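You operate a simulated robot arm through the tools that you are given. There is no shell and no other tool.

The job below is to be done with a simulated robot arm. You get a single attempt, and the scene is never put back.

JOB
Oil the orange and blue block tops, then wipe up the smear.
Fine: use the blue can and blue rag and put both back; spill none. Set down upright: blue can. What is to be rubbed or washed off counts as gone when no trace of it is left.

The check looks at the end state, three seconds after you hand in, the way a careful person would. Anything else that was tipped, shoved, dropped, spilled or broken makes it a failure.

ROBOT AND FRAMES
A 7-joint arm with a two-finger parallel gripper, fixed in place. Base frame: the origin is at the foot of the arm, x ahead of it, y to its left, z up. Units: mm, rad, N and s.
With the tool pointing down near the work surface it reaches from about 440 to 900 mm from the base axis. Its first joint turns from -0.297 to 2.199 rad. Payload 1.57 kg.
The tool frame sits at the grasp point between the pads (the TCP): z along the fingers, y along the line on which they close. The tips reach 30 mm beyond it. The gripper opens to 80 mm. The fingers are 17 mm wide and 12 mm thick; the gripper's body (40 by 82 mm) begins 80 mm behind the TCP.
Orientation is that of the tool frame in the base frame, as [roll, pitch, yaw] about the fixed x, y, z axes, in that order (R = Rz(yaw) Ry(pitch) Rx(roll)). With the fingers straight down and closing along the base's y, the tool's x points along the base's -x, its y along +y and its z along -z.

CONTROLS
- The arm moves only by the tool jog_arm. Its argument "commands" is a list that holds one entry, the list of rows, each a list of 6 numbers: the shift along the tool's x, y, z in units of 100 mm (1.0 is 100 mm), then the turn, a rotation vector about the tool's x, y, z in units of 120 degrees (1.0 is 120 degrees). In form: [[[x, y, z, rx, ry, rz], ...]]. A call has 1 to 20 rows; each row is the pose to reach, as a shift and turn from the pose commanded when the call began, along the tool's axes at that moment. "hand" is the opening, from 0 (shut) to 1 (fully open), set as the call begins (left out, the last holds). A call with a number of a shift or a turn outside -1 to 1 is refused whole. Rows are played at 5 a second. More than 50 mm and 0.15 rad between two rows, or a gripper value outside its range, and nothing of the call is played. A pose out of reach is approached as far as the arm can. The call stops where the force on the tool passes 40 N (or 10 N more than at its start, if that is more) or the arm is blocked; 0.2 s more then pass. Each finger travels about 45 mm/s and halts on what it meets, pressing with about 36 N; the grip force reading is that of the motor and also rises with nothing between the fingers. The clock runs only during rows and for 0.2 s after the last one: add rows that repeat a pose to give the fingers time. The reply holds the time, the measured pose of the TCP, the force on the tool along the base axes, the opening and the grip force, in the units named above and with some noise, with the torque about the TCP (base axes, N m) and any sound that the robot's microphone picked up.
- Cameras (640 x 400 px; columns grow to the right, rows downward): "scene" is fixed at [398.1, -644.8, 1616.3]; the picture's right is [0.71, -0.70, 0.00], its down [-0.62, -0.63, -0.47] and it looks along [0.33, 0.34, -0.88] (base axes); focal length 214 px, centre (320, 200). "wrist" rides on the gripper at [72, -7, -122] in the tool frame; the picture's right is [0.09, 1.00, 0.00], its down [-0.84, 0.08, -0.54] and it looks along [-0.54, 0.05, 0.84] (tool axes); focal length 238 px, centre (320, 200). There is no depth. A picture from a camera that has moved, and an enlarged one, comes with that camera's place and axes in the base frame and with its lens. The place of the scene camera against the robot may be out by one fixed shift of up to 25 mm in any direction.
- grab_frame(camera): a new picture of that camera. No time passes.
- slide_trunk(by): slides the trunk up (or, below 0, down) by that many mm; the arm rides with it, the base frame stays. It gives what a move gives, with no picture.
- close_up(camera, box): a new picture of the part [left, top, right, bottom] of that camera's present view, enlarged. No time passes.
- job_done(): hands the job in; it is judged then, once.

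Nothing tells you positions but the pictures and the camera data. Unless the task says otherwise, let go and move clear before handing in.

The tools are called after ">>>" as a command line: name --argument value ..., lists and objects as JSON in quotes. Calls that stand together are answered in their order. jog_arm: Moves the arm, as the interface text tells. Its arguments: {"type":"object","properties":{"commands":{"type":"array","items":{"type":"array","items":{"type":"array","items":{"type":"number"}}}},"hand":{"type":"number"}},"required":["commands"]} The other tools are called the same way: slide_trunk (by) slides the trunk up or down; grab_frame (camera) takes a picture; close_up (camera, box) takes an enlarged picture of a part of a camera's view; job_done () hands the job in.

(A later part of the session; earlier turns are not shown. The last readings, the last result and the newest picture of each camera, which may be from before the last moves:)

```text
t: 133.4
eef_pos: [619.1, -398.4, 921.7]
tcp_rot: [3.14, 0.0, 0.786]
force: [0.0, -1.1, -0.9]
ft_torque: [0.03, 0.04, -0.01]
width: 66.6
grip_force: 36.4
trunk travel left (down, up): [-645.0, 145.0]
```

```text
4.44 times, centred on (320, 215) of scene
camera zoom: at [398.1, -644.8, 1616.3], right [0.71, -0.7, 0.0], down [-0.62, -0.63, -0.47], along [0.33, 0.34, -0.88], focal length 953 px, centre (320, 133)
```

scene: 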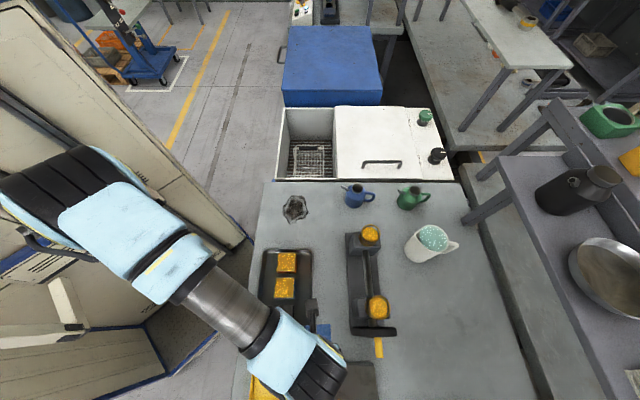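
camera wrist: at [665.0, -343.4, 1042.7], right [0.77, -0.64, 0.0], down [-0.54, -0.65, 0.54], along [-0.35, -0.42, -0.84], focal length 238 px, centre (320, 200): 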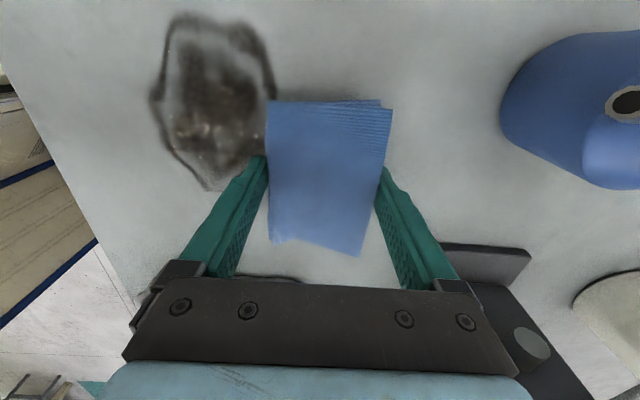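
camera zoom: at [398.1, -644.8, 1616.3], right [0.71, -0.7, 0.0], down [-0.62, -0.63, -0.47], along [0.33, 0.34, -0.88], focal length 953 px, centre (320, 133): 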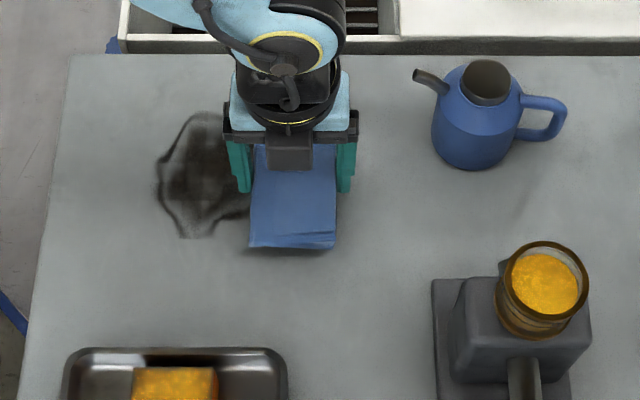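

Rag is just beside the smear, about 37 mm above the bench. Lowering gently until it touches.

>>> jog_arm --commands '[[[0, 0, 0.04, 0, 0, 0], [0, 0, 0.08, 0, 0, 0], [0, 0, 0.12, 0, 0, 0], [0, 0, 0.16, 0, 0, 0], [0, 0, 0.2, 0, 0, 0], [0, 0, 0.24, 0, 0, 0], [0, 0, 0.28, 0, 0, 0], [0, 0, 0.31, 0, 0, 0]]]'

>>> jog_arm --commands '[[[0, 0, 0.01, 0, 0, 0], [0, 0, 0.02, 0, 0, 0]]]'

>>> jog_arm --commands '[[[0, 0, 0.01, 0, 0, 0], [0, 0, 0.02, 0, 0, 0]]]'

```text
t: 134.9
eef_pos: [619.3, -400.6, 900.6]
tcp_rot: [3.135, -0.004, 0.786]
force: [-6.9, 4.7, 23.9]
ft_torque: [0.13, 0.69, -0.07]
width: 66.6
grip_force: 36.3
trunk travel left (down, up): [-645.0, 145.0]
stopped in row 7: the force on the tool passed its limit at 46 N (the readings are from after the stop); the commanded pose is now the measured one
```

```text
t: 135.5
eef_pos: [621.0, -398.0, 900.4]
tcp_rot: [3.136, -0.006, 0.784]
force: [-7.4, 3.7, 21.2]
ft_torque: [0.31, 0.74, 0.0]
width: 66.8
grip_force: 36.0
trunk travel left (down, up): [-645.0, 145.0]
stopped in row 2: the force on the tool passed its limit at 42 N (the readings are from after the stop); the commanded pose is now the measured one
```

```text
t: 136.1
eef_pos: [620.9, -400.0, 900.2]
tcp_rot: [3.135, -0.005, 0.784]
force: [-7.2, 3.8, 21.0]
ft_torque: [0.53, 0.9, 0.0]
width: 66.9
grip_force: 36.1
trunk travel left (down, up): [-645.0, 145.0]
stopped in row 2: the force on the tool passed its limit at 42 N (the readings are from after the stop); the commanded pose is now the measured one
```

Contact came a little earlier than expected, at about z≈900. Backing off a few millimeters to a light press and checking the rag.

>>> jog_arm --commands '[[[0, 0, -0.01, 0, 0, 0], [0, 0, -0.02, 0, 0, 0]]]'

>>> grab_frame --camera "wrist"

>>> close_up --camera "scene" --box '[260, 170, 380, 260]'

```text
t: 136.7
eef_pos: [621.8, -399.7, 900.9]
tcp_rot: [3.134, -0.002, 0.785]
force: [-3.0, -0.6, 6.2]
ft_torque: [0.19, 0.22, 0.11]
width: 66.9
grip_force: 35.9
trunk travel left (down, up): [-645.0, 145.0]
```

```text
taken
camera wrist: at [666.4, -344.1, 1022.4], right [0.77, -0.64, 0.01], down [-0.54, -0.65, 0.54], along [-0.34, -0.42, -0.84], focal length 238 px, centre (320, 200)
```

wrist: 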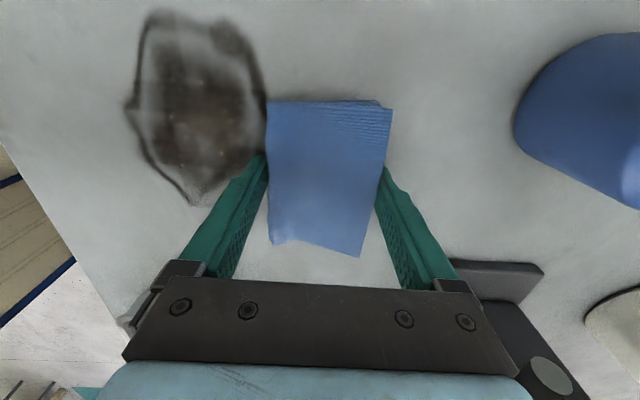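

```text
4.44 times, centred on (320, 215) of scene
camera zoom: at [398.1, -644.8, 1616.3], right [0.71, -0.7, 0.0], down [-0.62, -0.63, -0.47], along [0.33, 0.34, -0.88], focal length 953 px, centre (320, 133)
```

zoom: 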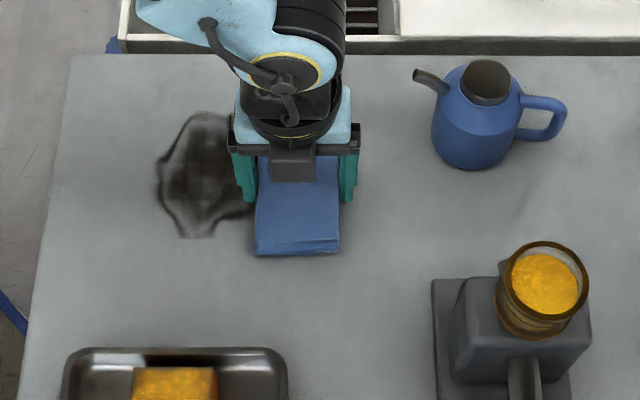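

Light 6 N press now, and the rag sits firm in the grip. Making the first stroke across the smear.

>>> jog_arm --commands '[[[0, -0.08, 0, 0, 0, 0], [0, -0.16, 0, 0, 0, 0], [0, -0.24, 0, 0, 0, 0], [0, -0.32, 0, 0, 0, 0], [0, -0.4, 0, 0, 0, 0], [0, -0.48, 0, 0, 0, 0], [0, -0.56, 0, 0, 0, 0], [0, -0.64, 0, 0, 0, 0], [0, -0.72, 0, 0, 0, 0], [0, -0.8, 0, 0, 0, 0], [0, -0.9, 0, 0, 0, 0], [0, -1.0, 0, 0, 0, 0]]]'

>>> grab_frame --camera "wrist"

>>> close_up --camera "scene" --box '[260, 170, 380, 260]'

```text
t: 139.3
eef_pos: [551.9, -329.8, 901.3]
tcp_rot: [3.132, -0.006, 0.785]
force: [7.8, -8.8, 17.7]
ft_torque: [0.15, 0.34, 0.14]
width: 66.9
grip_force: 35.4
trunk travel left (down, up): [-645.0, 145.0]
```

```text
taken
camera wrist: at [596.3, -274.3, 1022.5], right [0.77, -0.64, 0.01], down [-0.54, -0.64, 0.54], along [-0.34, -0.42, -0.84], focal length 238 px, centre (320, 200)
```

wrist: 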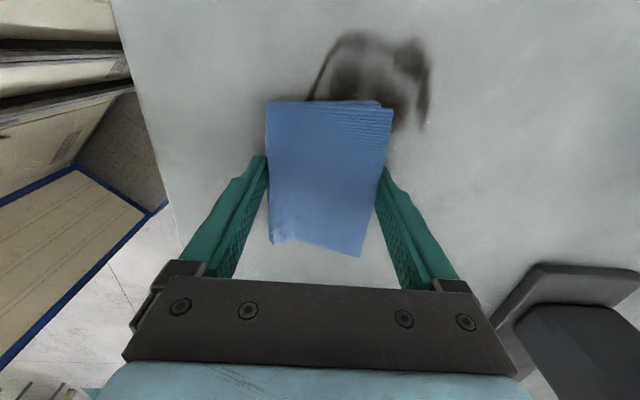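

```text
4.44 times, centred on (320, 215) of scene
camera zoom: at [398.1, -644.8, 1616.3], right [0.71, -0.7, 0.0], down [-0.62, -0.63, -0.47], along [0.33, 0.34, -0.88], focal length 953 px, centre (320, 133)
```

zoom: 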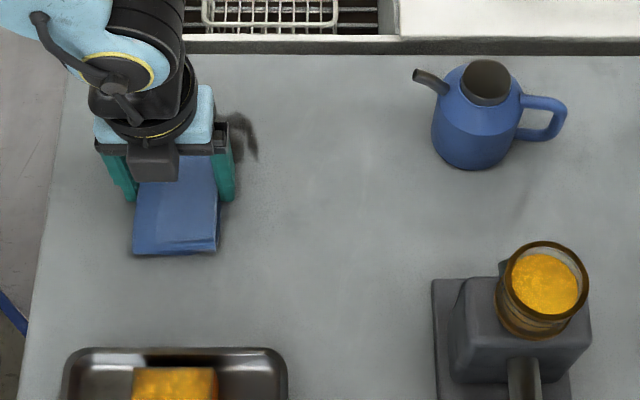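

Wiping works well: the swept area is clean. Extending the stroke to the left edge, then shifting up and sweeping back.

>>> jog_arm --commands '[[[0, -0.08, 0, 0, 0, 0], [0, -0.16, 0, 0, 0, 0], [0, -0.24, 0, 0, 0, 0], [0, -0.32, 0, 0, 0, 0], [0, -0.4, 0, 0, 0, 0], [0, -0.48, 0, 0, 0, 0], [0, -0.55, 0, 0, 0, 0], [0, -0.55, 0, 0, 0, 0]]]'

>>> jog_arm --commands '[[[0.08, 0, 0, 0, 0, 0], [0.16, 0, 0, 0, 0, 0], [0.24, 0, 0, 0, 0, 0], [0.32, 0, 0, 0, 0, 0], [0.4, 0, 0, 0, 0, 0], [0.48, 0, 0, 0, 0, 0], [0.52, 0, 0, 0, 0, 0]]]'

>>> jog_arm --commands '[[[0, 0.08, 0, 0, 0, 0], [0, 0.16, 0, 0, 0, 0], [0, 0.24, 0, 0, 0, 0], [0, 0.32, 0, 0, 0, 0], [0, 0.4, 0, 0, 0, 0], [0, 0.48, 0, 0, 0, 0], [0, 0.56, 0, 0, 0, 0], [0, 0.64, 0, 0, 0, 0], [0, 0.72, 0, 0, 0, 0], [0, 0.8, 0, 0, 0, 0], [0, 0.9, 0, 0, 0, 0], [0, 1.0, 0, 0, 0, 0]]]'

>>> grab_frame --camera "wrist"

>>> close_up --camera "scene" --box '[260, 170, 380, 260]'

```text
t: 140.7
eef_pos: [524.7, -300.5, 900.5]
tcp_rot: [3.126, -0.009, 0.787]
force: [0.0, -4.0, 8.2]
ft_torque: [0.04, 0.37, 0.12]
width: 66.8
grip_force: 36.2
trunk travel left (down, up): [-645.0, 145.0]
stopped in row 6: the force on the tool passed its limit at 41 N (the readings are from after the stop); the commanded pose is now the measured one
```

```text
t: 142.2
eef_pos: [559.2, -263.1, 901.1]
tcp_rot: [3.128, -0.004, 0.785]
force: [0.5, 0.1, 0.3]
ft_torque: [-0.03, 0.02, -0.01]
width: 66.9
grip_force: 36.1
trunk travel left (down, up): [-645.0, 145.0]
```

```text
t: 144.8
eef_pos: [631.1, -335.4, 902.1]
tcp_rot: [3.128, -0.005, 0.785]
force: [0.4, 0.4, -1.3]
ft_torque: [0.02, -0.03, 0.02]
width: 67.1
grip_force: 35.8
trunk travel left (down, up): [-645.0, 145.0]
```

```text
taken
camera wrist: at [674.0, -278.7, 1024.5], right [0.77, -0.64, 0.01], down [-0.54, -0.64, 0.54], along [-0.33, -0.42, -0.84], focal length 238 px, centre (320, 200)
```

wrist: 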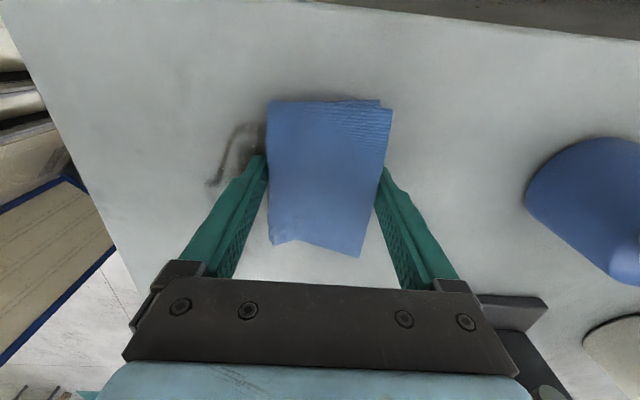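

```text
4.44 times, centred on (320, 215) of scene
camera zoom: at [398.1, -644.8, 1616.3], right [0.71, -0.7, 0.0], down [-0.62, -0.63, -0.47], along [0.33, 0.34, -0.88], focal length 953 px, centre (320, 133)
```

zoom: 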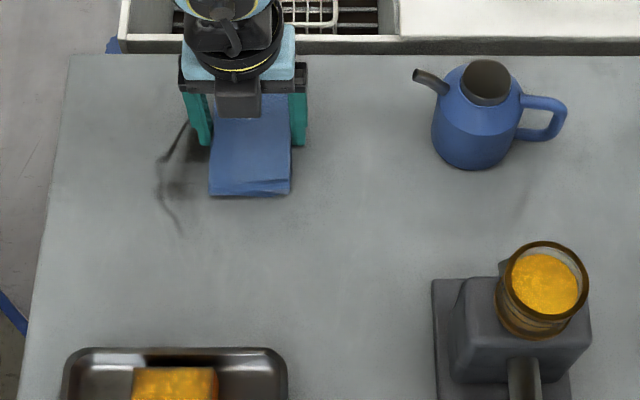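

Most is gone, but press was lost after the force stop and a faint arc remains at the left. Pressing down lightly again before wiping that part.

>>> jog_arm --commands '[[[0, 0, 0.01, 0, 0, 0], [0, 0, 0.015, 0, 0, 0]]]'

```text
t: 145.4
eef_pos: [630.4, -335.0, 900.2]
tcp_rot: [3.128, -0.006, 0.785]
force: [-0.3, -0.5, -0.3]
ft_torque: [0.0, 0.02, -0.02]
width: 66.7
grip_force: 36.2
trunk travel left (down, up): [-645.0, 145.0]
```

No contact yet; easing down further in small steps.

>>> jog_arm --commands '[[[0, 0, 0.01, 0, 0, 0], [0, 0, 0.015, 0, 0, 0]]]'

>>> jog_arm --commands '[[[0, 0, 0.01, 0, 0, 0]]]'

```text
t: 146.1
eef_pos: [629.8, -334.8, 900.1]
tcp_rot: [3.126, -0.009, 0.786]
force: [-2.0, 1.0, 13.6]
ft_torque: [0.31, 0.6, 0.04]
width: 66.8
grip_force: 36.3
trunk travel left (down, up): [-645.0, 145.0]
```

```text
t: 146.4
eef_pos: [629.2, -335.4, 901.1]
tcp_rot: [3.123, -0.007, 0.785]
force: [-3.2, -0.7, 27.1]
ft_torque: [0.56, 0.99, 0.14]
width: 66.9
grip_force: 36.8
trunk travel left (down, up): [-645.0, 145.0]
```

That is a firm 27 N; easing up about a millimeter, then stroking left.

>>> jog_arm --commands '[[[0, 0, -0.012, 0, 0, 0]]]'

>>> jog_arm --commands '[[[0, -0.08, 0, 0, 0, 0], [0, -0.16, 0, 0, 0, 0], [0, -0.24, 0, 0, 0, 0], [0, -0.32, 0, 0, 0, 0], [0, -0.4, 0, 0, 0, 0], [0, -0.48, 0, 0, 0, 0], [0, -0.56, 0, 0, 0, 0], [0, -0.64, 0, 0, 0, 0], [0, -0.72, 0, 0, 0, 0], [0, -0.8, 0, 0, 0, 0], [0, -0.9, 0, 0, 0, 0], [0, -1.0, 0, 0, 0, 0]]]'

>>> grab_frame --camera "wrist"

>>> close_up --camera "scene" --box '[260, 170, 380, 260]'

```text
t: 146.8
eef_pos: [629.4, -335.4, 901.8]
tcp_rot: [3.124, -0.009, 0.785]
force: [3.0, -3.5, 22.0]
ft_torque: [0.46, 0.57, 0.03]
width: 66.8
grip_force: 35.9
trunk travel left (down, up): [-645.0, 145.0]
```

```text
t: 147.9
eef_pos: [608.9, -313.9, 900.1]
tcp_rot: [3.117, -0.008, 0.786]
force: [-1.0, -1.6, 5.1]
ft_torque: [0.09, 0.23, 0.06]
width: 66.9
grip_force: 36.0
trunk travel left (down, up): [-645.0, 145.0]
stopped in row 5: the force on the tool passed its limit at 42 N (the readings are from after the stop); the commanded pose is now the measured one
```

```text
taken
camera wrist: at [652.5, -257.6, 1023.2], right [0.77, -0.64, 0.02], down [-0.55, -0.64, 0.54], along [-0.33, -0.43, -0.84], focal length 238 px, centre (320, 200)
```

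wrist: 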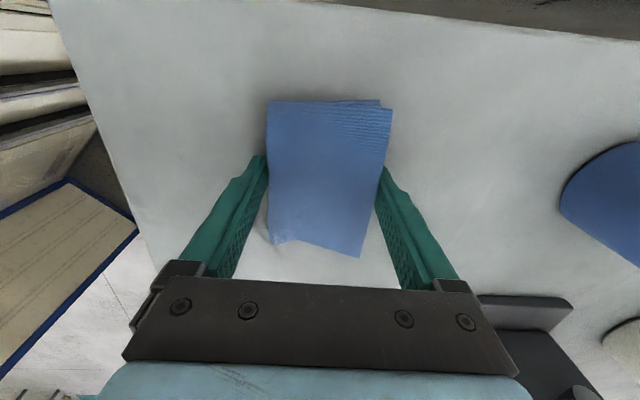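

```text
4.44 times, centred on (320, 215) of scene
camera zoom: at [398.1, -644.8, 1616.3], right [0.71, -0.7, 0.0], down [-0.62, -0.63, -0.47], along [0.33, 0.34, -0.88], focal length 953 px, centre (320, 133)
```

zoom: 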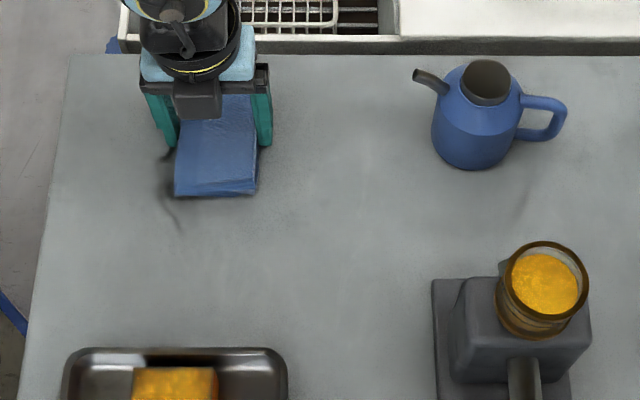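

Drag spikes stopped the stroke, and the tool has crept into a slight tilt. Lifting a little, leveling the tool, and touching down lightly again.

>>> jog_arm --commands '[[[0, 0, -0.03, 0, 0, 0], [0, 0, -0.06, 0.006, -0.002, 0], [0, 0, -0.06, 0.01175, -0.0038, 0], [0, 0, -0.06, 0.01175, -0.0038, 0]]]'

>>> grab_frame --camera "wrist"

>>> close_up --camera "scene" --box '[260, 170, 380, 260]'

```text
t: 148.9
eef_pos: [609.3, -313.3, 906.8]
tcp_rot: [-3.139, 0.001, 0.786]
force: [-0.2, -0.1, -0.2]
ft_torque: [0.03, -0.02, 0.02]
width: 66.8
grip_force: 36.3
trunk travel left (down, up): [-645.0, 145.0]
```

```text
taken
camera wrist: at [655.7, -258.8, 1028.3], right [0.77, -0.64, 0.0], down [-0.54, -0.65, 0.54], along [-0.35, -0.42, -0.84], focal length 238 px, centre (320, 200)
```

wrist: 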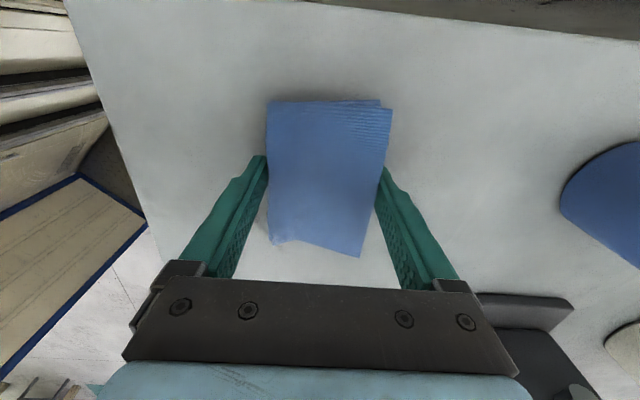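

```text
4.44 times, centred on (320, 215) of scene
camera zoom: at [398.1, -644.8, 1616.3], right [0.71, -0.7, 0.0], down [-0.62, -0.63, -0.47], along [0.33, 0.34, -0.88], focal length 953 px, centre (320, 133)
```

zoom: 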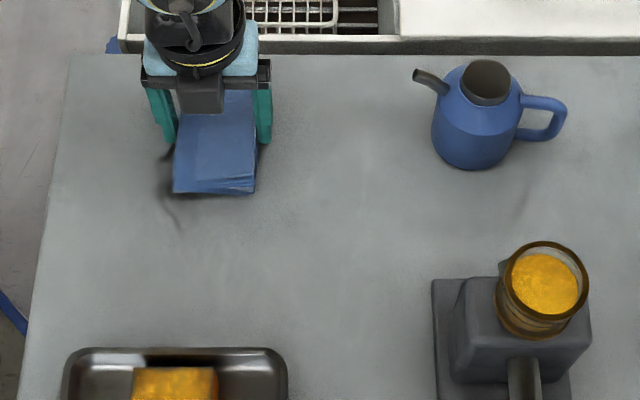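

Level again. Moving over the remaining faint arc and touching down there.

>>> jog_arm --commands '[[[-0.08, -0.13, 0, 0, 0, 0], [-0.16, -0.26, 0, 0, 0, 0], [-0.24, -0.39, 0, 0, 0, 0], [-0.31, -0.5, 0, 0, 0, 0], [-0.31, -0.5, 0.03, 0, 0, 0], [-0.31, -0.5, 0.04, 0, 0, 0]]]'

>>> jog_arm --commands '[[[0, 0, 0.01, 0, 0, 0]]]'

>>> jog_arm --commands '[[[0, 0, 0.01, 0, 0, 0]]]'

```text
t: 150.3
eef_pos: [552.3, -300.4, 902.2]
tcp_rot: [-3.139, 0.0, 0.785]
force: [-0.1, 0.5, -0.9]
ft_torque: [-0.01, -0.01, 0.02]
width: 66.8
grip_force: 36.3
trunk travel left (down, up): [-645.0, 145.0]
```

```text
t: 150.7
eef_pos: [552.9, -299.6, 903.2]
tcp_rot: [-3.139, 0.0, 0.787]
force: [-0.5, 0.0, -0.7]
ft_torque: [0.0, 0.0, 0.0]
width: 67.1
grip_force: 35.7
trunk travel left (down, up): [-645.0, 145.0]
```

```text
t: 151.1
eef_pos: [551.4, -300.2, 901.2]
tcp_rot: [-3.138, -0.001, 0.784]
force: [-0.7, 0.0, 0.4]
ft_torque: [-0.02, 0.03, -0.02]
width: 67.0
grip_force: 35.9
trunk travel left (down, up): [-645.0, 145.0]
```

>>> jog_arm --commands '[[[0, 0, 0.01, 0, 0, 0]]]'

>>> jog_arm --commands '[[[0, 0, 0.008, 0, 0, 0]]]'

>>> grab_frame --camera "wrist"

```text
t: 151.5
eef_pos: [552.6, -300.7, 900.9]
tcp_rot: [-3.139, 0.0, 0.784]
force: [-2.4, 1.4, 4.5]
ft_torque: [0.1, -0.24, 0.09]
width: 66.8
grip_force: 36.0
trunk travel left (down, up): [-645.0, 145.0]
```

```text
t: 151.9
eef_pos: [551.4, -300.9, 900.5]
tcp_rot: [3.141, 0.001, 0.786]
force: [-3.0, 1.6, 12.9]
ft_torque: [0.36, -0.38, 0.06]
width: 66.9
grip_force: 35.9
trunk travel left (down, up): [-645.0, 145.0]
```

```text
taken
camera wrist: at [597.8, -245.2, 1022.1], right [0.77, -0.64, 0.0], down [-0.54, -0.65, 0.54], along [-0.35, -0.42, -0.84], focal length 238 px, centre (320, 200)
```

wrist: 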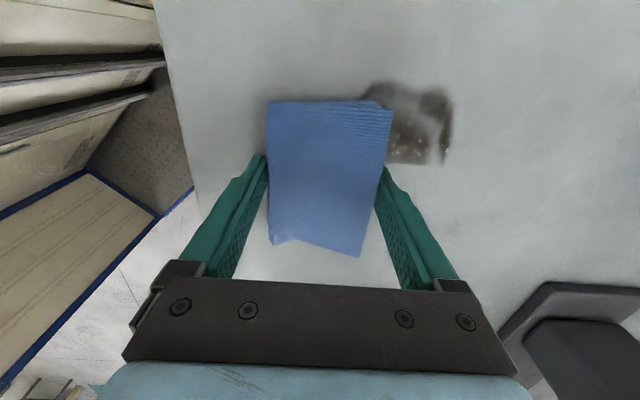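

A patch remains at the upper right too. Pressing at about 13 N, I'll stroke left slowly first.

>>> jog_arm --commands '[[[0, -0.04, -0.004, 0, 0, 0], [0, -0.08, -0.004, 0, 0, 0], [0, -0.12, -0.004, 0, 0, 0], [0, -0.16, -0.004, 0, 0, 0], [0, -0.2, -0.004, 0, 0, 0], [0, -0.24, -0.004, 0, 0, 0], [0, -0.28, -0.004, 0, 0, 0]]]'

>>> jog_arm --commands '[[[-0.05, 0, 0, 0, 0, 0], [-0.1, 0, 0, 0, 0, 0], [-0.15, 0, 0, 0, 0, 0], [-0.2, 0, 0, 0, 0, 0], [-0.25, 0, 0, 0, 0, 0], [-0.3, 0, 0, 0, 0, 0]]]'

>>> jog_arm --commands '[[[0, 0.05, 0, 0, 0, 0], [0, 0.1, 0, 0, 0, 0], [0, 0.15, 0, 0, 0, 0], [0, 0.2, 0, 0, 0, 0], [0, 0.25, 0, 0, 0, 0], [0, 0.3, 0, 0, 0, 0], [0, 0.35, 0, 0, 0, 0], [0, 0.4, 0, 0, 0, 0]]]'

>>> close_up --camera "scene" --box '[260, 170, 380, 260]'

```text
t: 153.5
eef_pos: [531.8, -281.4, 900.2]
tcp_rot: [-3.138, 0.001, 0.784]
force: [3.3, -3.3, 8.5]
ft_torque: [-0.2, -0.36, -0.04]
width: 67.0
grip_force: 35.8
trunk travel left (down, up): [-645.0, 145.0]
```

```text
t: 154.9
eef_pos: [509.8, -301.6, 900.2]
tcp_rot: [3.14, 0.0, 0.784]
force: [4.1, 9.2, 27.0]
ft_torque: [0.0, -0.6, 0.11]
width: 66.8
grip_force: 35.6
trunk travel left (down, up): [-645.0, 145.0]
```

```text
t: 155.3
eef_pos: [511.1, -302.3, 900.6]
tcp_rot: [-3.134, 0.0, 0.785]
force: [-9.8, 8.3, 26.3]
ft_torque: [-0.63, -0.42, -0.08]
width: 66.9
grip_force: 35.5
trunk travel left (down, up): [-645.0, 145.0]
stopped in row 1: the force on the tool passed its limit at 44 N (the readings are from after the stop); the commanded pose is now the measured one
```

```text
4.44 times, centred on (320, 215) of scene
camera zoom: at [398.1, -644.8, 1616.3], right [0.71, -0.7, 0.0], down [-0.62, -0.63, -0.47], along [0.33, 0.34, -0.88], focal length 953 px, centre (320, 133)
```

zoom: 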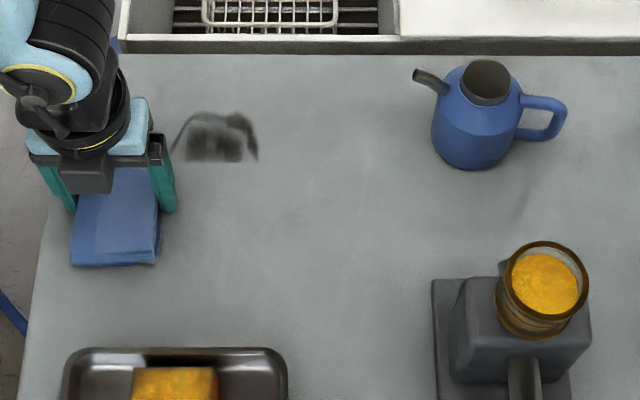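

The left and lower parts are clean; only a patch at X≈605–690, Y≈203–255 remains. Lifting and moving over it.

>>> jog_arm --commands '[[[0, 0, -0.03, 0, 0, 0], [0, 0, -0.07, -0.0035, 0, 0], [0.1, 0.1, -0.07, -0.0035, 0, 0], [0.2, 0.2, -0.07, -0.0035, 0, 0], [0.3, 0.3, -0.07, -0.0035, 0, 0], [0.4, 0.4, -0.07, -0.0035, 0, 0], [0.5, 0.5, -0.07, -0.0035, 0, 0], [0.6, 0.6, -0.07, -0.0035, 0, 0], [0.7, 0.7, -0.07, -0.0035, 0, 0], [0.78, 0.8, -0.07, -0.0035, 0, 0], [0.86, 0.9, -0.07, -0.0035, 0, 0], [0.86, 1.0, -0.07, -0.0035, 0, 0]]]'

>>> grab_frame --camera "wrist"

```text
t: 157.9
eef_pos: [643.4, -314.0, 904.0]
tcp_rot: [-3.14, 0.0, 0.785]
force: [-0.8, 0.1, 0.0]
ft_torque: [0.01, 0.04, 0.0]
width: 67.1
grip_force: 35.9
trunk travel left (down, up): [-645.0, 145.0]
```

```text
taken
camera wrist: at [689.7, -258.7, 1026.4], right [0.77, -0.64, 0.0], down [-0.54, -0.65, 0.54], along [-0.35, -0.42, -0.84], focal length 238 px, centre (320, 200)
```

wrist: 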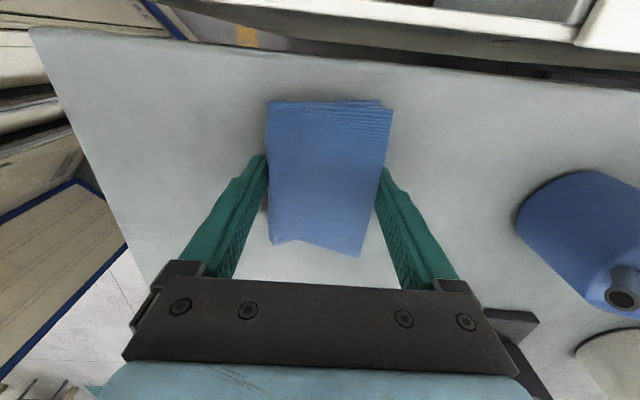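

The patch is now under and just left of the rag. Touching down in small steps.

>>> jog_arm --commands '[[[0, 0, 0.015, 0, 0, 0], [0, 0, 0.02, 0, 0, 0]]]'

>>> jog_arm --commands '[[[0, 0, 0.01, 0, 0, 0]]]'

>>> jog_arm --commands '[[[0, 0, 0.008, 0, 0, 0]]]'

```text
t: 158.5
eef_pos: [644.8, -314.6, 902.7]
tcp_rot: [-3.141, -0.001, 0.785]
force: [-0.5, 1.1, 0.1]
ft_torque: [-0.01, 0.02, 0.0]
width: 66.9
grip_force: 35.8
trunk travel left (down, up): [-645.0, 145.0]
```

```text
t: 158.9
eef_pos: [642.3, -313.7, 901.0]
tcp_rot: [-3.141, 0.001, 0.785]
force: [-0.4, 0.1, -0.5]
ft_torque: [-0.02, -0.02, 0.03]
width: 66.8
grip_force: 36.2
trunk travel left (down, up): [-645.0, 145.0]
```

```text
t: 159.3
eef_pos: [643.3, -314.8, 901.4]
tcp_rot: [3.141, 0.0, 0.784]
force: [-0.1, 0.2, -0.2]
ft_torque: [-0.01, 0.02, 0.0]
width: 67.0
grip_force: 35.8
trunk travel left (down, up): [-645.0, 145.0]
```

>>> jog_arm --commands '[[[0, 0, 0.008, 0, 0, 0]]]'

>>> jog_arm --commands '[[[0, 0, 0.006, 0, 0, 0]]]'

>>> jog_arm --commands '[[[0, 0, 0.006, 0, 0, 0]]]'

```text
t: 159.7
eef_pos: [642.5, -313.9, 900.3]
tcp_rot: [-3.141, 0.0, 0.785]
force: [0.0, -1.0, 0.0]
ft_torque: [0.0, 0.0, 0.01]
width: 67.1
grip_force: 36.2
trunk travel left (down, up): [-645.0, 145.0]
```

```text
t: 160.1
eef_pos: [643.4, -313.9, 899.8]
tcp_rot: [3.141, -0.001, 0.786]
force: [-2.1, -0.2, 6.2]
ft_torque: [0.08, 0.07, -0.01]
width: 66.9
grip_force: 36.1
trunk travel left (down, up): [-645.0, 145.0]
```

```text
t: 160.5
eef_pos: [643.0, -314.1, 900.2]
tcp_rot: [3.14, 0.0, 0.786]
force: [-0.7, -0.5, 17.2]
ft_torque: [0.38, 0.56, 0.09]
width: 67.2
grip_force: 36.2
trunk travel left (down, up): [-645.0, 145.0]
```

Good contact. Stroking left across the remaining patch with a slightly lighter press.

>>> jog_arm --commands '[[[0, -0.04, -0.004, 0, 0, 0], [0, -0.08, -0.004, 0, 0, 0], [0, -0.13, -0.004, 0, 0, 0], [0, -0.18, -0.004, 0, 0, 0], [0, -0.23, -0.004, 0, 0, 0], [0, -0.28, -0.004, 0, 0, 0], [0, -0.33, -0.004, 0, 0, 0], [0, -0.38, -0.004, 0, 0, 0], [0, -0.43, -0.004, 0, 0, 0], [0, -0.48, -0.004, 0, 0, 0], [0, -0.53, -0.004, 0, 0, 0], [0, -0.58, -0.004, 0, 0, 0], [0, -0.63, -0.004, 0, 0, 0], [0, -0.68, -0.004, 0, 0, 0], [0, -0.73, -0.004, 0, 0, 0], [0, -0.78, -0.004, 0, 0, 0], [0, -0.83, -0.004, 0, 0, 0], [0, -0.88, -0.004, 0, 0, 0], [0, -0.94, -0.004, 0, 0, 0], [0, -1.0, -0.004, 0, 0, 0]]]'

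>>> grab_frame --camera "wrist"

>>> close_up --camera "scene" --box '[260, 170, 380, 260]'

```text
t: 164.7
eef_pos: [572.1, -244.2, 900.7]
tcp_rot: [-3.141, -0.001, 0.786]
force: [3.1, -4.4, 15.2]
ft_torque: [-0.56, -0.54, -0.1]
width: 66.7
grip_force: 36.3
trunk travel left (down, up): [-645.0, 145.0]
```

```text
taken
camera wrist: at [618.1, -188.4, 1021.7], right [0.77, -0.64, 0.0], down [-0.54, -0.65, 0.54], along [-0.35, -0.42, -0.84], focal length 238 px, centre (320, 200)
```

wrist: 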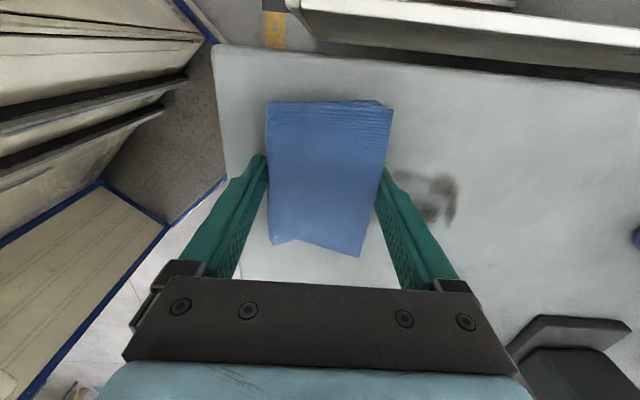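

```text
4.44 times, centred on (320, 215) of scene
camera zoom: at [398.1, -644.8, 1616.3], right [0.71, -0.7, 0.0], down [-0.62, -0.63, -0.47], along [0.33, 0.34, -0.88], focal length 953 px, centre (320, 133)
```

zoom: 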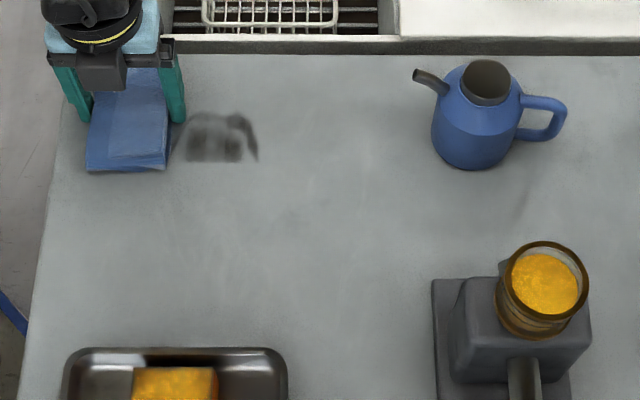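

The patch faded but isn't gone. Stroking back over it with a firmer press.

>>> jog_arm --commands '[[[0, 0.04, 0, 0, 0, 0], [0, 0.08, 0, 0, 0, 0], [0, 0.13, 0, 0, 0, 0], [0, 0.18, 0, 0, 0, 0], [0, 0.23, 0, 0, 0, 0], [0, 0.28, 0, 0, 0, 0], [0, 0.33, 0.002, 0, 0, 0], [0, 0.38, 0.002, 0, 0, 0], [0, 0.43, 0.002, 0, 0, 0], [0, 0.48, 0.002, 0, 0, 0], [0, 0.53, 0.002, 0, 0, 0], [0, 0.58, 0.002, 0, 0, 0], [0, 0.63, 0.002, 0, 0, 0], [0, 0.68, 0.002, 0, 0, 0], [0, 0.73, 0.002, 0, 0, 0], [0, 0.78, 0.002, 0, 0, 0], [0, 0.83, 0.002, 0, 0, 0], [0, 0.88, 0.002, 0, 0, 0], [0, 0.94, 0.002, 0, 0, 0], [0, 1.0, 0.002, 0, 0, 0]]]'

>>> grab_frame --camera "wrist"

>>> close_up --camera "scene" --box '[260, 170, 380, 260]'

```text
t: 168.9
eef_pos: [642.9, -313.8, 898.7]
tcp_rot: [-3.141, -0.001, 0.787]
force: [-3.1, 2.3, 6.2]
ft_torque: [-0.1, -0.09, -0.01]
width: 66.7
grip_force: 36.2
trunk travel left (down, up): [-645.0, 145.0]
```

```text
taken
camera wrist: at [689.3, -258.5, 1021.7], right [0.77, -0.64, 0.0], down [-0.54, -0.65, 0.54], along [-0.35, -0.42, -0.84], focal length 238 px, centre (320, 200)
```

wrist: 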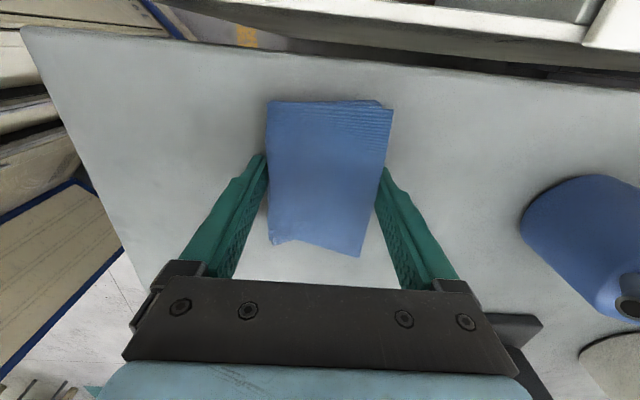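

```text
4.44 times, centred on (320, 215) of scene
camera zoom: at [398.1, -644.8, 1616.3], right [0.71, -0.7, 0.0], down [-0.62, -0.63, -0.47], along [0.33, 0.34, -0.88], focal length 953 px, centre (320, 133)
```

zoom: 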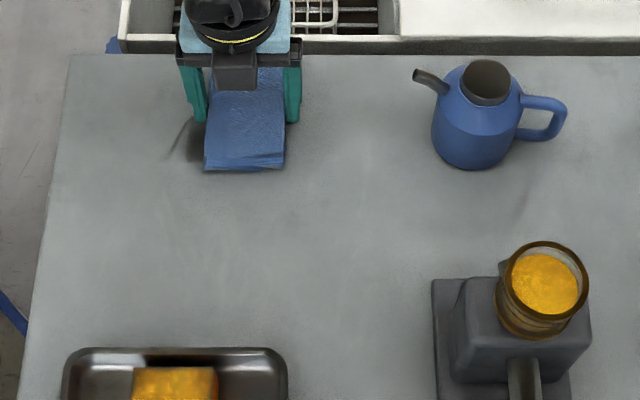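

Some traces remain on the left of the rag. Pressing slightly more and stroking back over.

>>> jog_arm --commands '[[[0, 0, 0.008, 0, 0, 0]]]'

>>> jog_arm --commands '[[[0, -0.04, 0, 0, 0, 0], [0, -0.08, 0, 0, 0, 0], [0, -0.13, 0, 0, 0, 0], [0, -0.18, 0, 0, 0, 0], [0, -0.23, 0, 0, 0, 0], [0, -0.28, 0, 0, 0, 0], [0, -0.33, 0, 0, 0, 0], [0, -0.38, 0, 0, 0, 0], [0, -0.43, 0, 0, 0, 0], [0, -0.48, 0, 0, 0, 0], [0, -0.53, 0, 0, 0, 0], [0, -0.58, 0, 0, 0, 0], [0, -0.63, 0, 0, 0, 0], [0, -0.68, 0, 0, 0, 0], [0, -0.73, 0, 0, 0, 0], [0, -0.78, 0, 0, 0, 0], [0, -0.83, 0, 0, 0, 0], [0, -0.88, 0, 0, 0, 0], [0, -0.94, 0, 0, 0, 0], [0, -1.0, 0, 0, 0, 0]]]'

>>> grab_frame --camera "wrist"

>>> close_up --camera "scene" --box '[260, 170, 380, 260]'

```text
t: 169.3
eef_pos: [643.2, -313.5, 900.5]
tcp_rot: [3.141, -0.001, 0.785]
force: [-2.3, 2.1, 16.3]
ft_torque: [0.36, 0.61, -0.01]
width: 66.8
grip_force: 36.2
trunk travel left (down, up): [-645.0, 145.0]
```

```text
t: 170.4
eef_pos: [629.6, -301.5, 901.4]
tcp_rot: [3.133, 0.0, 0.784]
force: [-2.0, -3.1, 6.8]
ft_torque: [0.13, 0.32, 0.14]
width: 67.0
grip_force: 35.9
trunk travel left (down, up): [-645.0, 145.0]
stopped in row 5: the force on the tool passed its limit at 42 N (the readings are from after the stop); the commanded pose is now the measured one
```

```text
taken
camera wrist: at [675.6, -245.6, 1022.0], right [0.77, -0.64, 0.01], down [-0.54, -0.64, 0.54], along [-0.34, -0.42, -0.84], focal length 238 px, centre (320, 200)
```

wrist: 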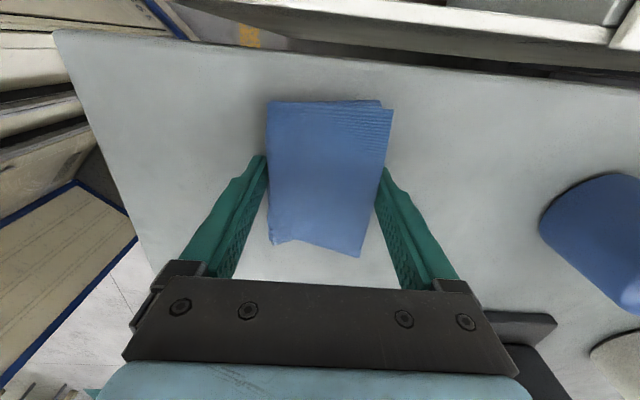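

```text
4.44 times, centred on (320, 215) of scene
camera zoom: at [398.1, -644.8, 1616.3], right [0.71, -0.7, 0.0], down [-0.62, -0.63, -0.47], along [0.33, 0.34, -0.88], focal length 953 px, centre (320, 133)
```

zoom: 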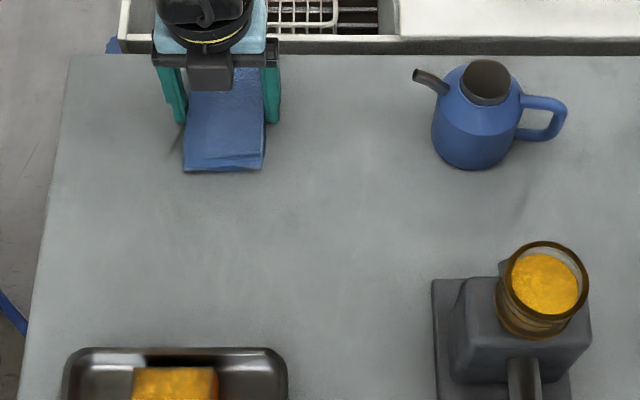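

The right part is clean now. Continuing the stroke left from here.

>>> jog_arm --commands '[[[0, -0.05, 0, 0, 0, 0], [0, -0.1, 0, 0, 0, 0], [0, -0.15, 0.001, 0, 0, 0], [0, -0.2, 0.002, 0.001, 0, 0], [0, -0.25, 0.003, 0.002, 0, 0], [0, -0.3, 0.003, 0.002, 0, 0], [0, -0.35, 0.003, 0.003, 0, 0], [0, -0.4, 0.003, 0.003, 0, 0], [0, -0.45, 0.003, 0.003, 0, 0], [0, -0.5, 0.003, 0.003, 0, 0], [0, -0.55, 0.003, 0.003, 0, 0], [0, -0.6, 0.003, 0.003, 0, 0], [0, -0.65, 0.003, 0.003, 0, 0], [0, -0.7, 0.003, 0.003, 0, 0], [0, -0.75, 0.003, 0.003, 0, 0], [0, -0.8, 0.003, 0.003, 0, 0]]]'

>>> grab_frame --camera "wrist"

>>> close_up --camera "scene" --box '[260, 170, 380, 260]'

```text
t: 172.9
eef_pos: [594.4, -264.5, 901.4]
tcp_rot: [3.133, -0.003, 0.784]
force: [-0.7, -2.9, 8.2]
ft_torque: [0.08, 0.4, 0.08]
width: 67.2
grip_force: 36.4
trunk travel left (down, up): [-645.0, 145.0]
stopped in row 12: the force on the tool passed its limit at 42 N (the readings are from after the stop); the commanded pose is now the measured one
```

```text
taken
camera wrist: at [639.0, -208.0, 1022.3], right [0.77, -0.64, 0.01], down [-0.54, -0.64, 0.54], along [-0.34, -0.42, -0.84], focal length 238 px, centre (320, 200)
```

wrist: 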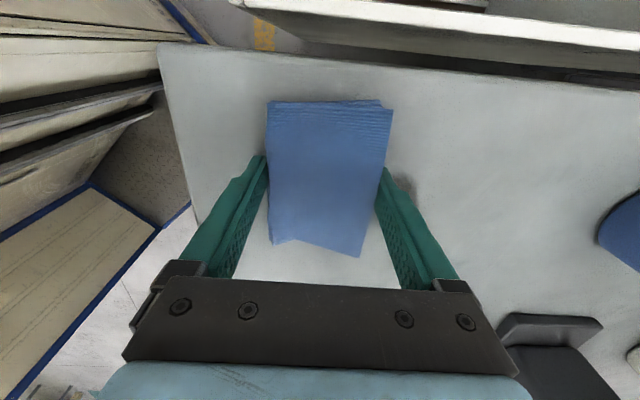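

```text
4.44 times, centred on (320, 215) of scene
camera zoom: at [398.1, -644.8, 1616.3], right [0.71, -0.7, 0.0], down [-0.62, -0.63, -0.47], along [0.33, 0.34, -0.88], focal length 953 px, centre (320, 133)
```

zoom: 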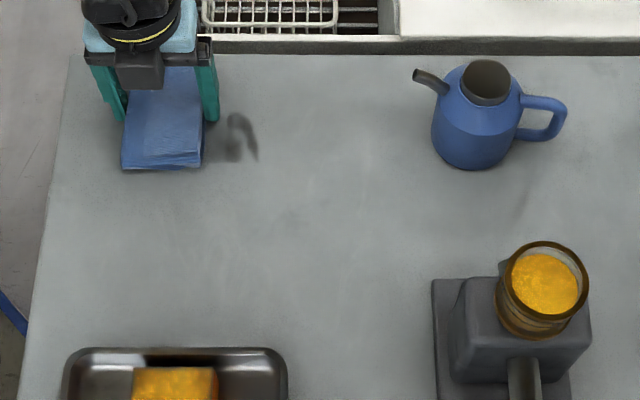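

Only a small faint patch remains around X≈650–690, Y≈205–255. Lifting and re-approaching it from the right side.

>>> jog_arm --commands '[[[0, 0, -0.04, 0.002, 0, 0], [0, 0, -0.08, 0.004, -0.0015, 0], [0, 0.12, -0.08, 0.004, -0.0015, 0], [0, 0.24, -0.08, 0.004, -0.0015, 0], [0, 0.36, -0.08, 0.004, -0.0015, 0], [0, 0.48, -0.08, 0.004, -0.0015, 0], [0, 0.6, -0.08, 0.004, -0.0015, 0], [0, 0.72, -0.08, 0.004, -0.0015, 0], [0, 0.84, -0.08, 0.004, -0.0015, 0], [0, 1.0, -0.08, 0.004, -0.0015, 0]]]'

>>> jog_arm --commands '[[[0, 0.1, 0, 0, 0, 0], [0, 0.2, 0, 0, 0, 0], [0, 0.2, 0.03, 0, 0, 0], [0, 0.2, 0.05, 0, 0, 0], [0, 0.2, 0.06, 0, 0, 0]]]'

>>> grab_frame --camera "wrist"

>>> close_up --camera "scene" --box '[260, 170, 380, 260]'

```text
t: 175.1
eef_pos: [665.6, -333.9, 909.7]
tcp_rot: [-3.139, 0.0, 0.784]
force: [0.6, -0.5, 0.1]
ft_torque: [-0.03, 0.0, 0.0]
width: 66.9
grip_force: 35.8
trunk travel left (down, up): [-645.0, 145.0]
```

```text
t: 176.3
eef_pos: [678.3, -349.2, 902.7]
tcp_rot: [-3.141, 0.001, 0.784]
force: [0.2, 0.3, -1.7]
ft_torque: [0.03, 0.03, 0.0]
width: 67.2
grip_force: 35.7
trunk travel left (down, up): [-645.0, 145.0]
```

```text
taken
camera wrist: at [724.4, -293.1, 1025.0], right [0.77, -0.64, 0.0], down [-0.54, -0.65, 0.54], along [-0.35, -0.42, -0.84], focal length 238 px, centre (320, 200)
```

wrist: 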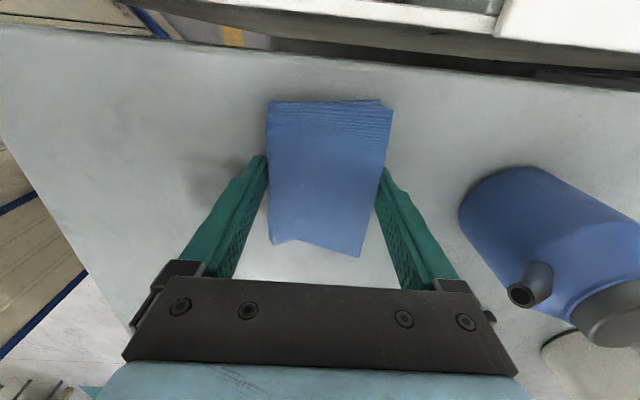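

```text
4.44 times, centred on (320, 215) of scene
camera zoom: at [398.1, -644.8, 1616.3], right [0.71, -0.7, 0.0], down [-0.62, -0.63, -0.47], along [0.33, 0.34, -0.88], focal length 953 px, centre (320, 133)
```

zoom: 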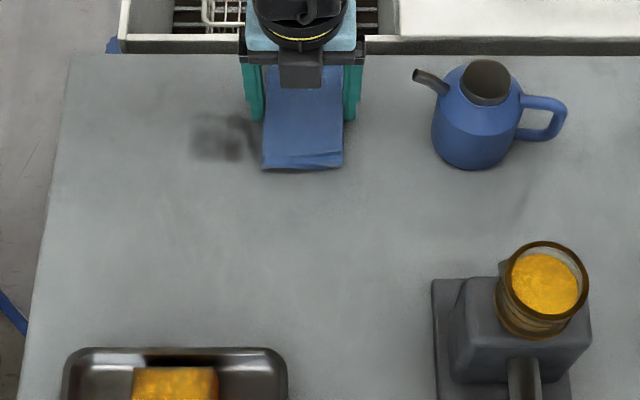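

A faint gray patch shows left of the rag. Touching down here, then sweeping left across it.

>>> jog_arm --commands '[[[0, 0, 0.012, 0, 0, 0], [0, 0, 0.02, 0, 0, 0]]]'

>>> jog_arm --commands '[[[0, 0, 0.008, 0, 0, 0]]]'

>>> jog_arm --commands '[[[0, 0, 0.006, 0, 0, 0]]]'

```text
t: 176.9
eef_pos: [679.1, -347.8, 900.4]
tcp_rot: [3.141, -0.002, 0.784]
force: [-0.3, 0.8, -1.3]
ft_torque: [0.03, 0.0, 0.03]
width: 66.9
grip_force: 36.1
trunk travel left (down, up): [-645.0, 145.0]
```

```text
t: 177.3
eef_pos: [679.9, -347.6, 899.7]
tcp_rot: [-3.14, 0.0, 0.783]
force: [-0.8, -0.1, -0.6]
ft_torque: [0.02, 0.01, -0.01]
width: 66.8
grip_force: 36.0
trunk travel left (down, up): [-645.0, 145.0]
```

```text
t: 177.7
eef_pos: [678.8, -348.0, 900.5]
tcp_rot: [-3.14, 0.001, 0.784]
force: [0.8, 1.0, 3.0]
ft_torque: [0.09, -0.01, 0.01]
width: 66.8
grip_force: 35.7
trunk travel left (down, up): [-645.0, 145.0]
```

>>> jog_arm --commands '[[[0, 0, 0.006, 0, 0, 0]]]'

>>> jog_arm --commands '[[[0, -0.05, 0, 0, 0, 0], [0, -0.1, 0, 0, 0, 0], [0, -0.15, 0, 0, 0, 0], [0, -0.2, 0, 0, 0, 0], [0, -0.25, 0, 0, 0, 0], [0, -0.3, 0, 0, 0, 0], [0, -0.35, 0, 0, 0, 0], [0, -0.4, 0, 0, 0, 0], [0, -0.45, 0, 0, 0, 0], [0, -0.5, 0, 0, 0, 0], [0, -0.55, 0, 0, 0, 0], [0, -0.6, 0, 0, 0, 0], [0, -0.65, 0, 0, 0, 0], [0, -0.7, 0, 0, 0, 0], [0, -0.75, 0, 0, 0, 0], [0, -0.8, 0, 0, 0, 0]]]'

>>> grab_frame --camera "wrist"

>>> close_up --camera "scene" --box '[260, 170, 380, 260]'

```text
t: 178.1
eef_pos: [679.8, -347.7, 900.6]
tcp_rot: [-3.14, -0.001, 0.785]
force: [2.8, 0.4, 9.5]
ft_torque: [0.27, 0.2, 0.01]
width: 67.1
grip_force: 35.8
trunk travel left (down, up): [-645.0, 145.0]
```

```text
t: 181.5
eef_pos: [622.4, -291.4, 900.6]
tcp_rot: [3.141, -0.003, 0.786]
force: [9.0, -8.7, 26.9]
ft_torque: [-0.23, -0.09, 0.18]
width: 66.9
grip_force: 36.1
trunk travel left (down, up): [-645.0, 145.0]
```

```text
taken
camera wrist: at [667.9, -236.3, 1021.8], right [0.77, -0.64, 0.0], down [-0.54, -0.65, 0.54], along [-0.35, -0.42, -0.84], focal length 238 px, centre (320, 200)
```

wrist: 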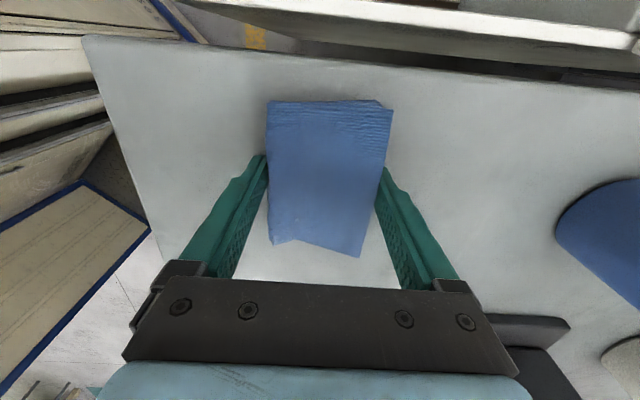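

```text
4.44 times, centred on (320, 215) of scene
camera zoom: at [398.1, -644.8, 1616.3], right [0.71, -0.7, 0.0], down [-0.62, -0.63, -0.47], along [0.33, 0.34, -0.88], focal length 953 px, centre (320, 133)
```

zoom: 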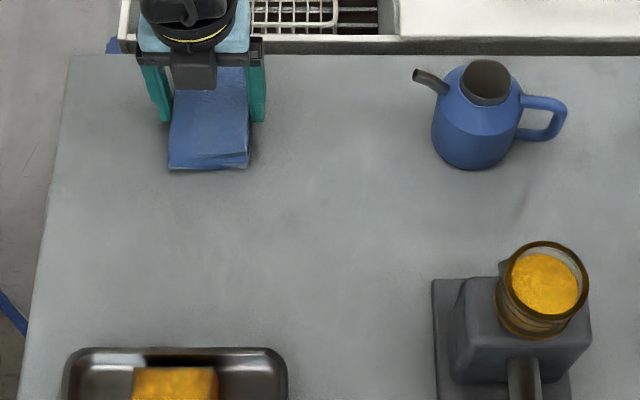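

The right edge is clean now. Continuing left with a slightly lighter press.

>>> jog_arm --commands '[[[0, 0, -0.006, 0, 0, 0], [0, -0.05, -0.006, 0, 0, 0], [0, -0.1, -0.006, 0, 0, 0], [0, -0.15, -0.006, 0, 0, 0], [0, -0.2, -0.006, 0, 0, 0], [0, -0.25, -0.006, 0, 0, 0], [0, -0.3, -0.006, 0, 0, 0], [0, -0.35, -0.006, 0, 0, 0], [0, -0.4, -0.006, 0, 0, 0], [0, -0.45, -0.006, 0, 0, 0], [0, -0.5, -0.006, 0, 0, 0], [0, -0.55, -0.006, 0, 0, 0], [0, -0.6, -0.006, 0, 0, 0], [0, -0.65, -0.006, 0, 0, 0], [0, -0.7, -0.006, 0, 0, 0]]]'

>>> grab_frame --camera "wrist"

>>> close_up --camera "scene" --box '[260, 170, 380, 260]'

```text
t: 184.7
eef_pos: [572.1, -241.6, 900.8]
tcp_rot: [-3.141, -0.002, 0.786]
force: [5.6, -8.2, 25.7]
ft_torque: [0.24, 0.53, 0.2]
width: 66.8
grip_force: 36.2
trunk travel left (down, up): [-645.0, 145.0]
```

```text
taken
camera wrist: at [618.2, -187.1, 1021.8], right [0.77, -0.64, 0.0], down [-0.54, -0.65, 0.54], along [-0.35, -0.42, -0.84], focal length 238 px, centre (320, 200)
```

wrist: 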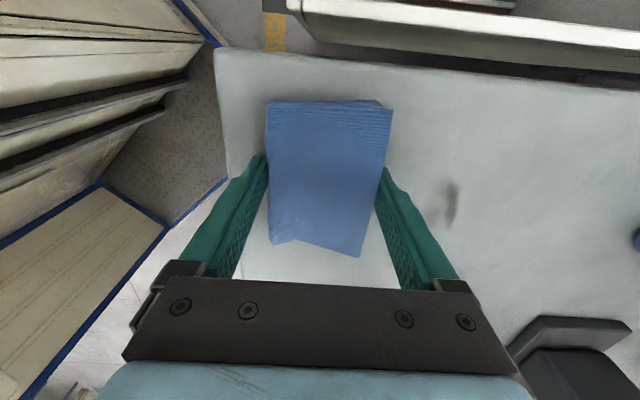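

```text
4.44 times, centred on (320, 215) of scene
camera zoom: at [398.1, -644.8, 1616.3], right [0.71, -0.7, 0.0], down [-0.62, -0.63, -0.47], along [0.33, 0.34, -0.88], focal length 953 px, centre (320, 133)
```

zoom: 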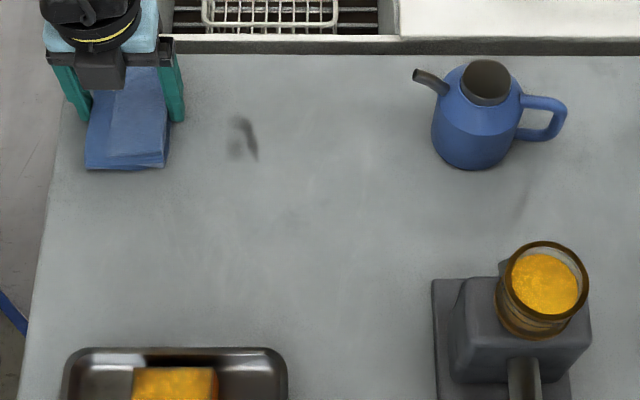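

Only one small streak is left near X≈690, Y≈205. Lifting and placing the rag directly on it.

>>> jog_arm --commands '[[[0, 0, -0.04, 0, 0, 0], [0, 0, -0.08, 0, 0, 0], [-0.05, 0.12, -0.08, 0, 0, 0], [-0.1, 0.24, -0.08, 0, 0, 0], [-0.15, 0.36, -0.08, 0, 0, 0], [-0.2, 0.48, -0.08, 0, 0, 0], [-0.25, 0.6, -0.08, 0, 0, 0], [-0.3, 0.72, -0.08, 0, 0, 0], [-0.33, 0.84, -0.08, 0, 0, 0], [-0.33, 1.0, -0.08, 0, 0, 0]]]'

>>> jog_arm --commands '[[[0, 0.1, 0, 0, 0, 0], [0, 0.2, 0, 0, 0, 0], [0, 0.2, 0.03, 0, 0, 0], [0, 0.2, 0.055, 0, 0, 0], [0, 0.2, 0.065, 0, 0, 0]]]'

>>> jog_arm --commands '[[[0, 0, 0.01, 0, 0, 0]]]'

>>> close_up --camera "scene" --box '[260, 170, 380, 260]'

```text
t: 186.9
eef_pos: [619.8, -335.1, 907.0]
tcp_rot: [3.141, 0.0, 0.783]
force: [0.2, 0.0, 0.0]
ft_torque: [0.01, -0.04, 0.04]
width: 66.8
grip_force: 36.0
trunk travel left (down, up): [-645.0, 145.0]
```

```text
t: 188.1
eef_pos: [635.1, -350.4, 901.6]
tcp_rot: [-3.14, 0.001, 0.785]
force: [0.4, 0.5, -0.4]
ft_torque: [-0.02, -0.02, 0.0]
width: 66.9
grip_force: 35.5
trunk travel left (down, up): [-645.0, 145.0]
```

```text
t: 188.5
eef_pos: [633.8, -350.7, 900.0]
tcp_rot: [-3.139, -0.001, 0.785]
force: [-0.6, -0.4, 0.7]
ft_torque: [-0.02, -0.01, -0.02]
width: 67.2
grip_force: 35.7
trunk travel left (down, up): [-645.0, 145.0]
```

```text
4.44 times, centred on (320, 215) of scene
camera zoom: at [398.1, -644.8, 1616.3], right [0.71, -0.7, 0.0], down [-0.62, -0.63, -0.47], along [0.33, 0.34, -0.88], focal length 953 px, centre (320, 133)
```

zoom: 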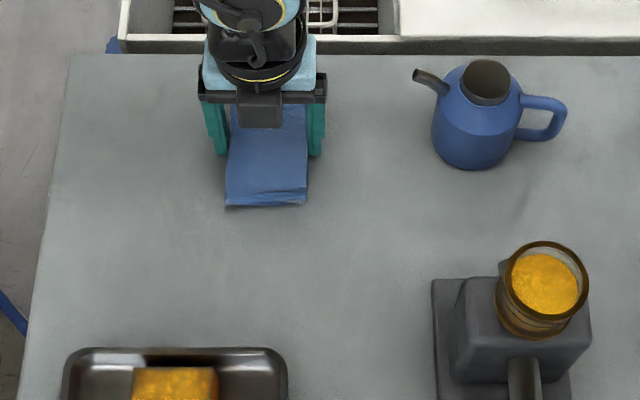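

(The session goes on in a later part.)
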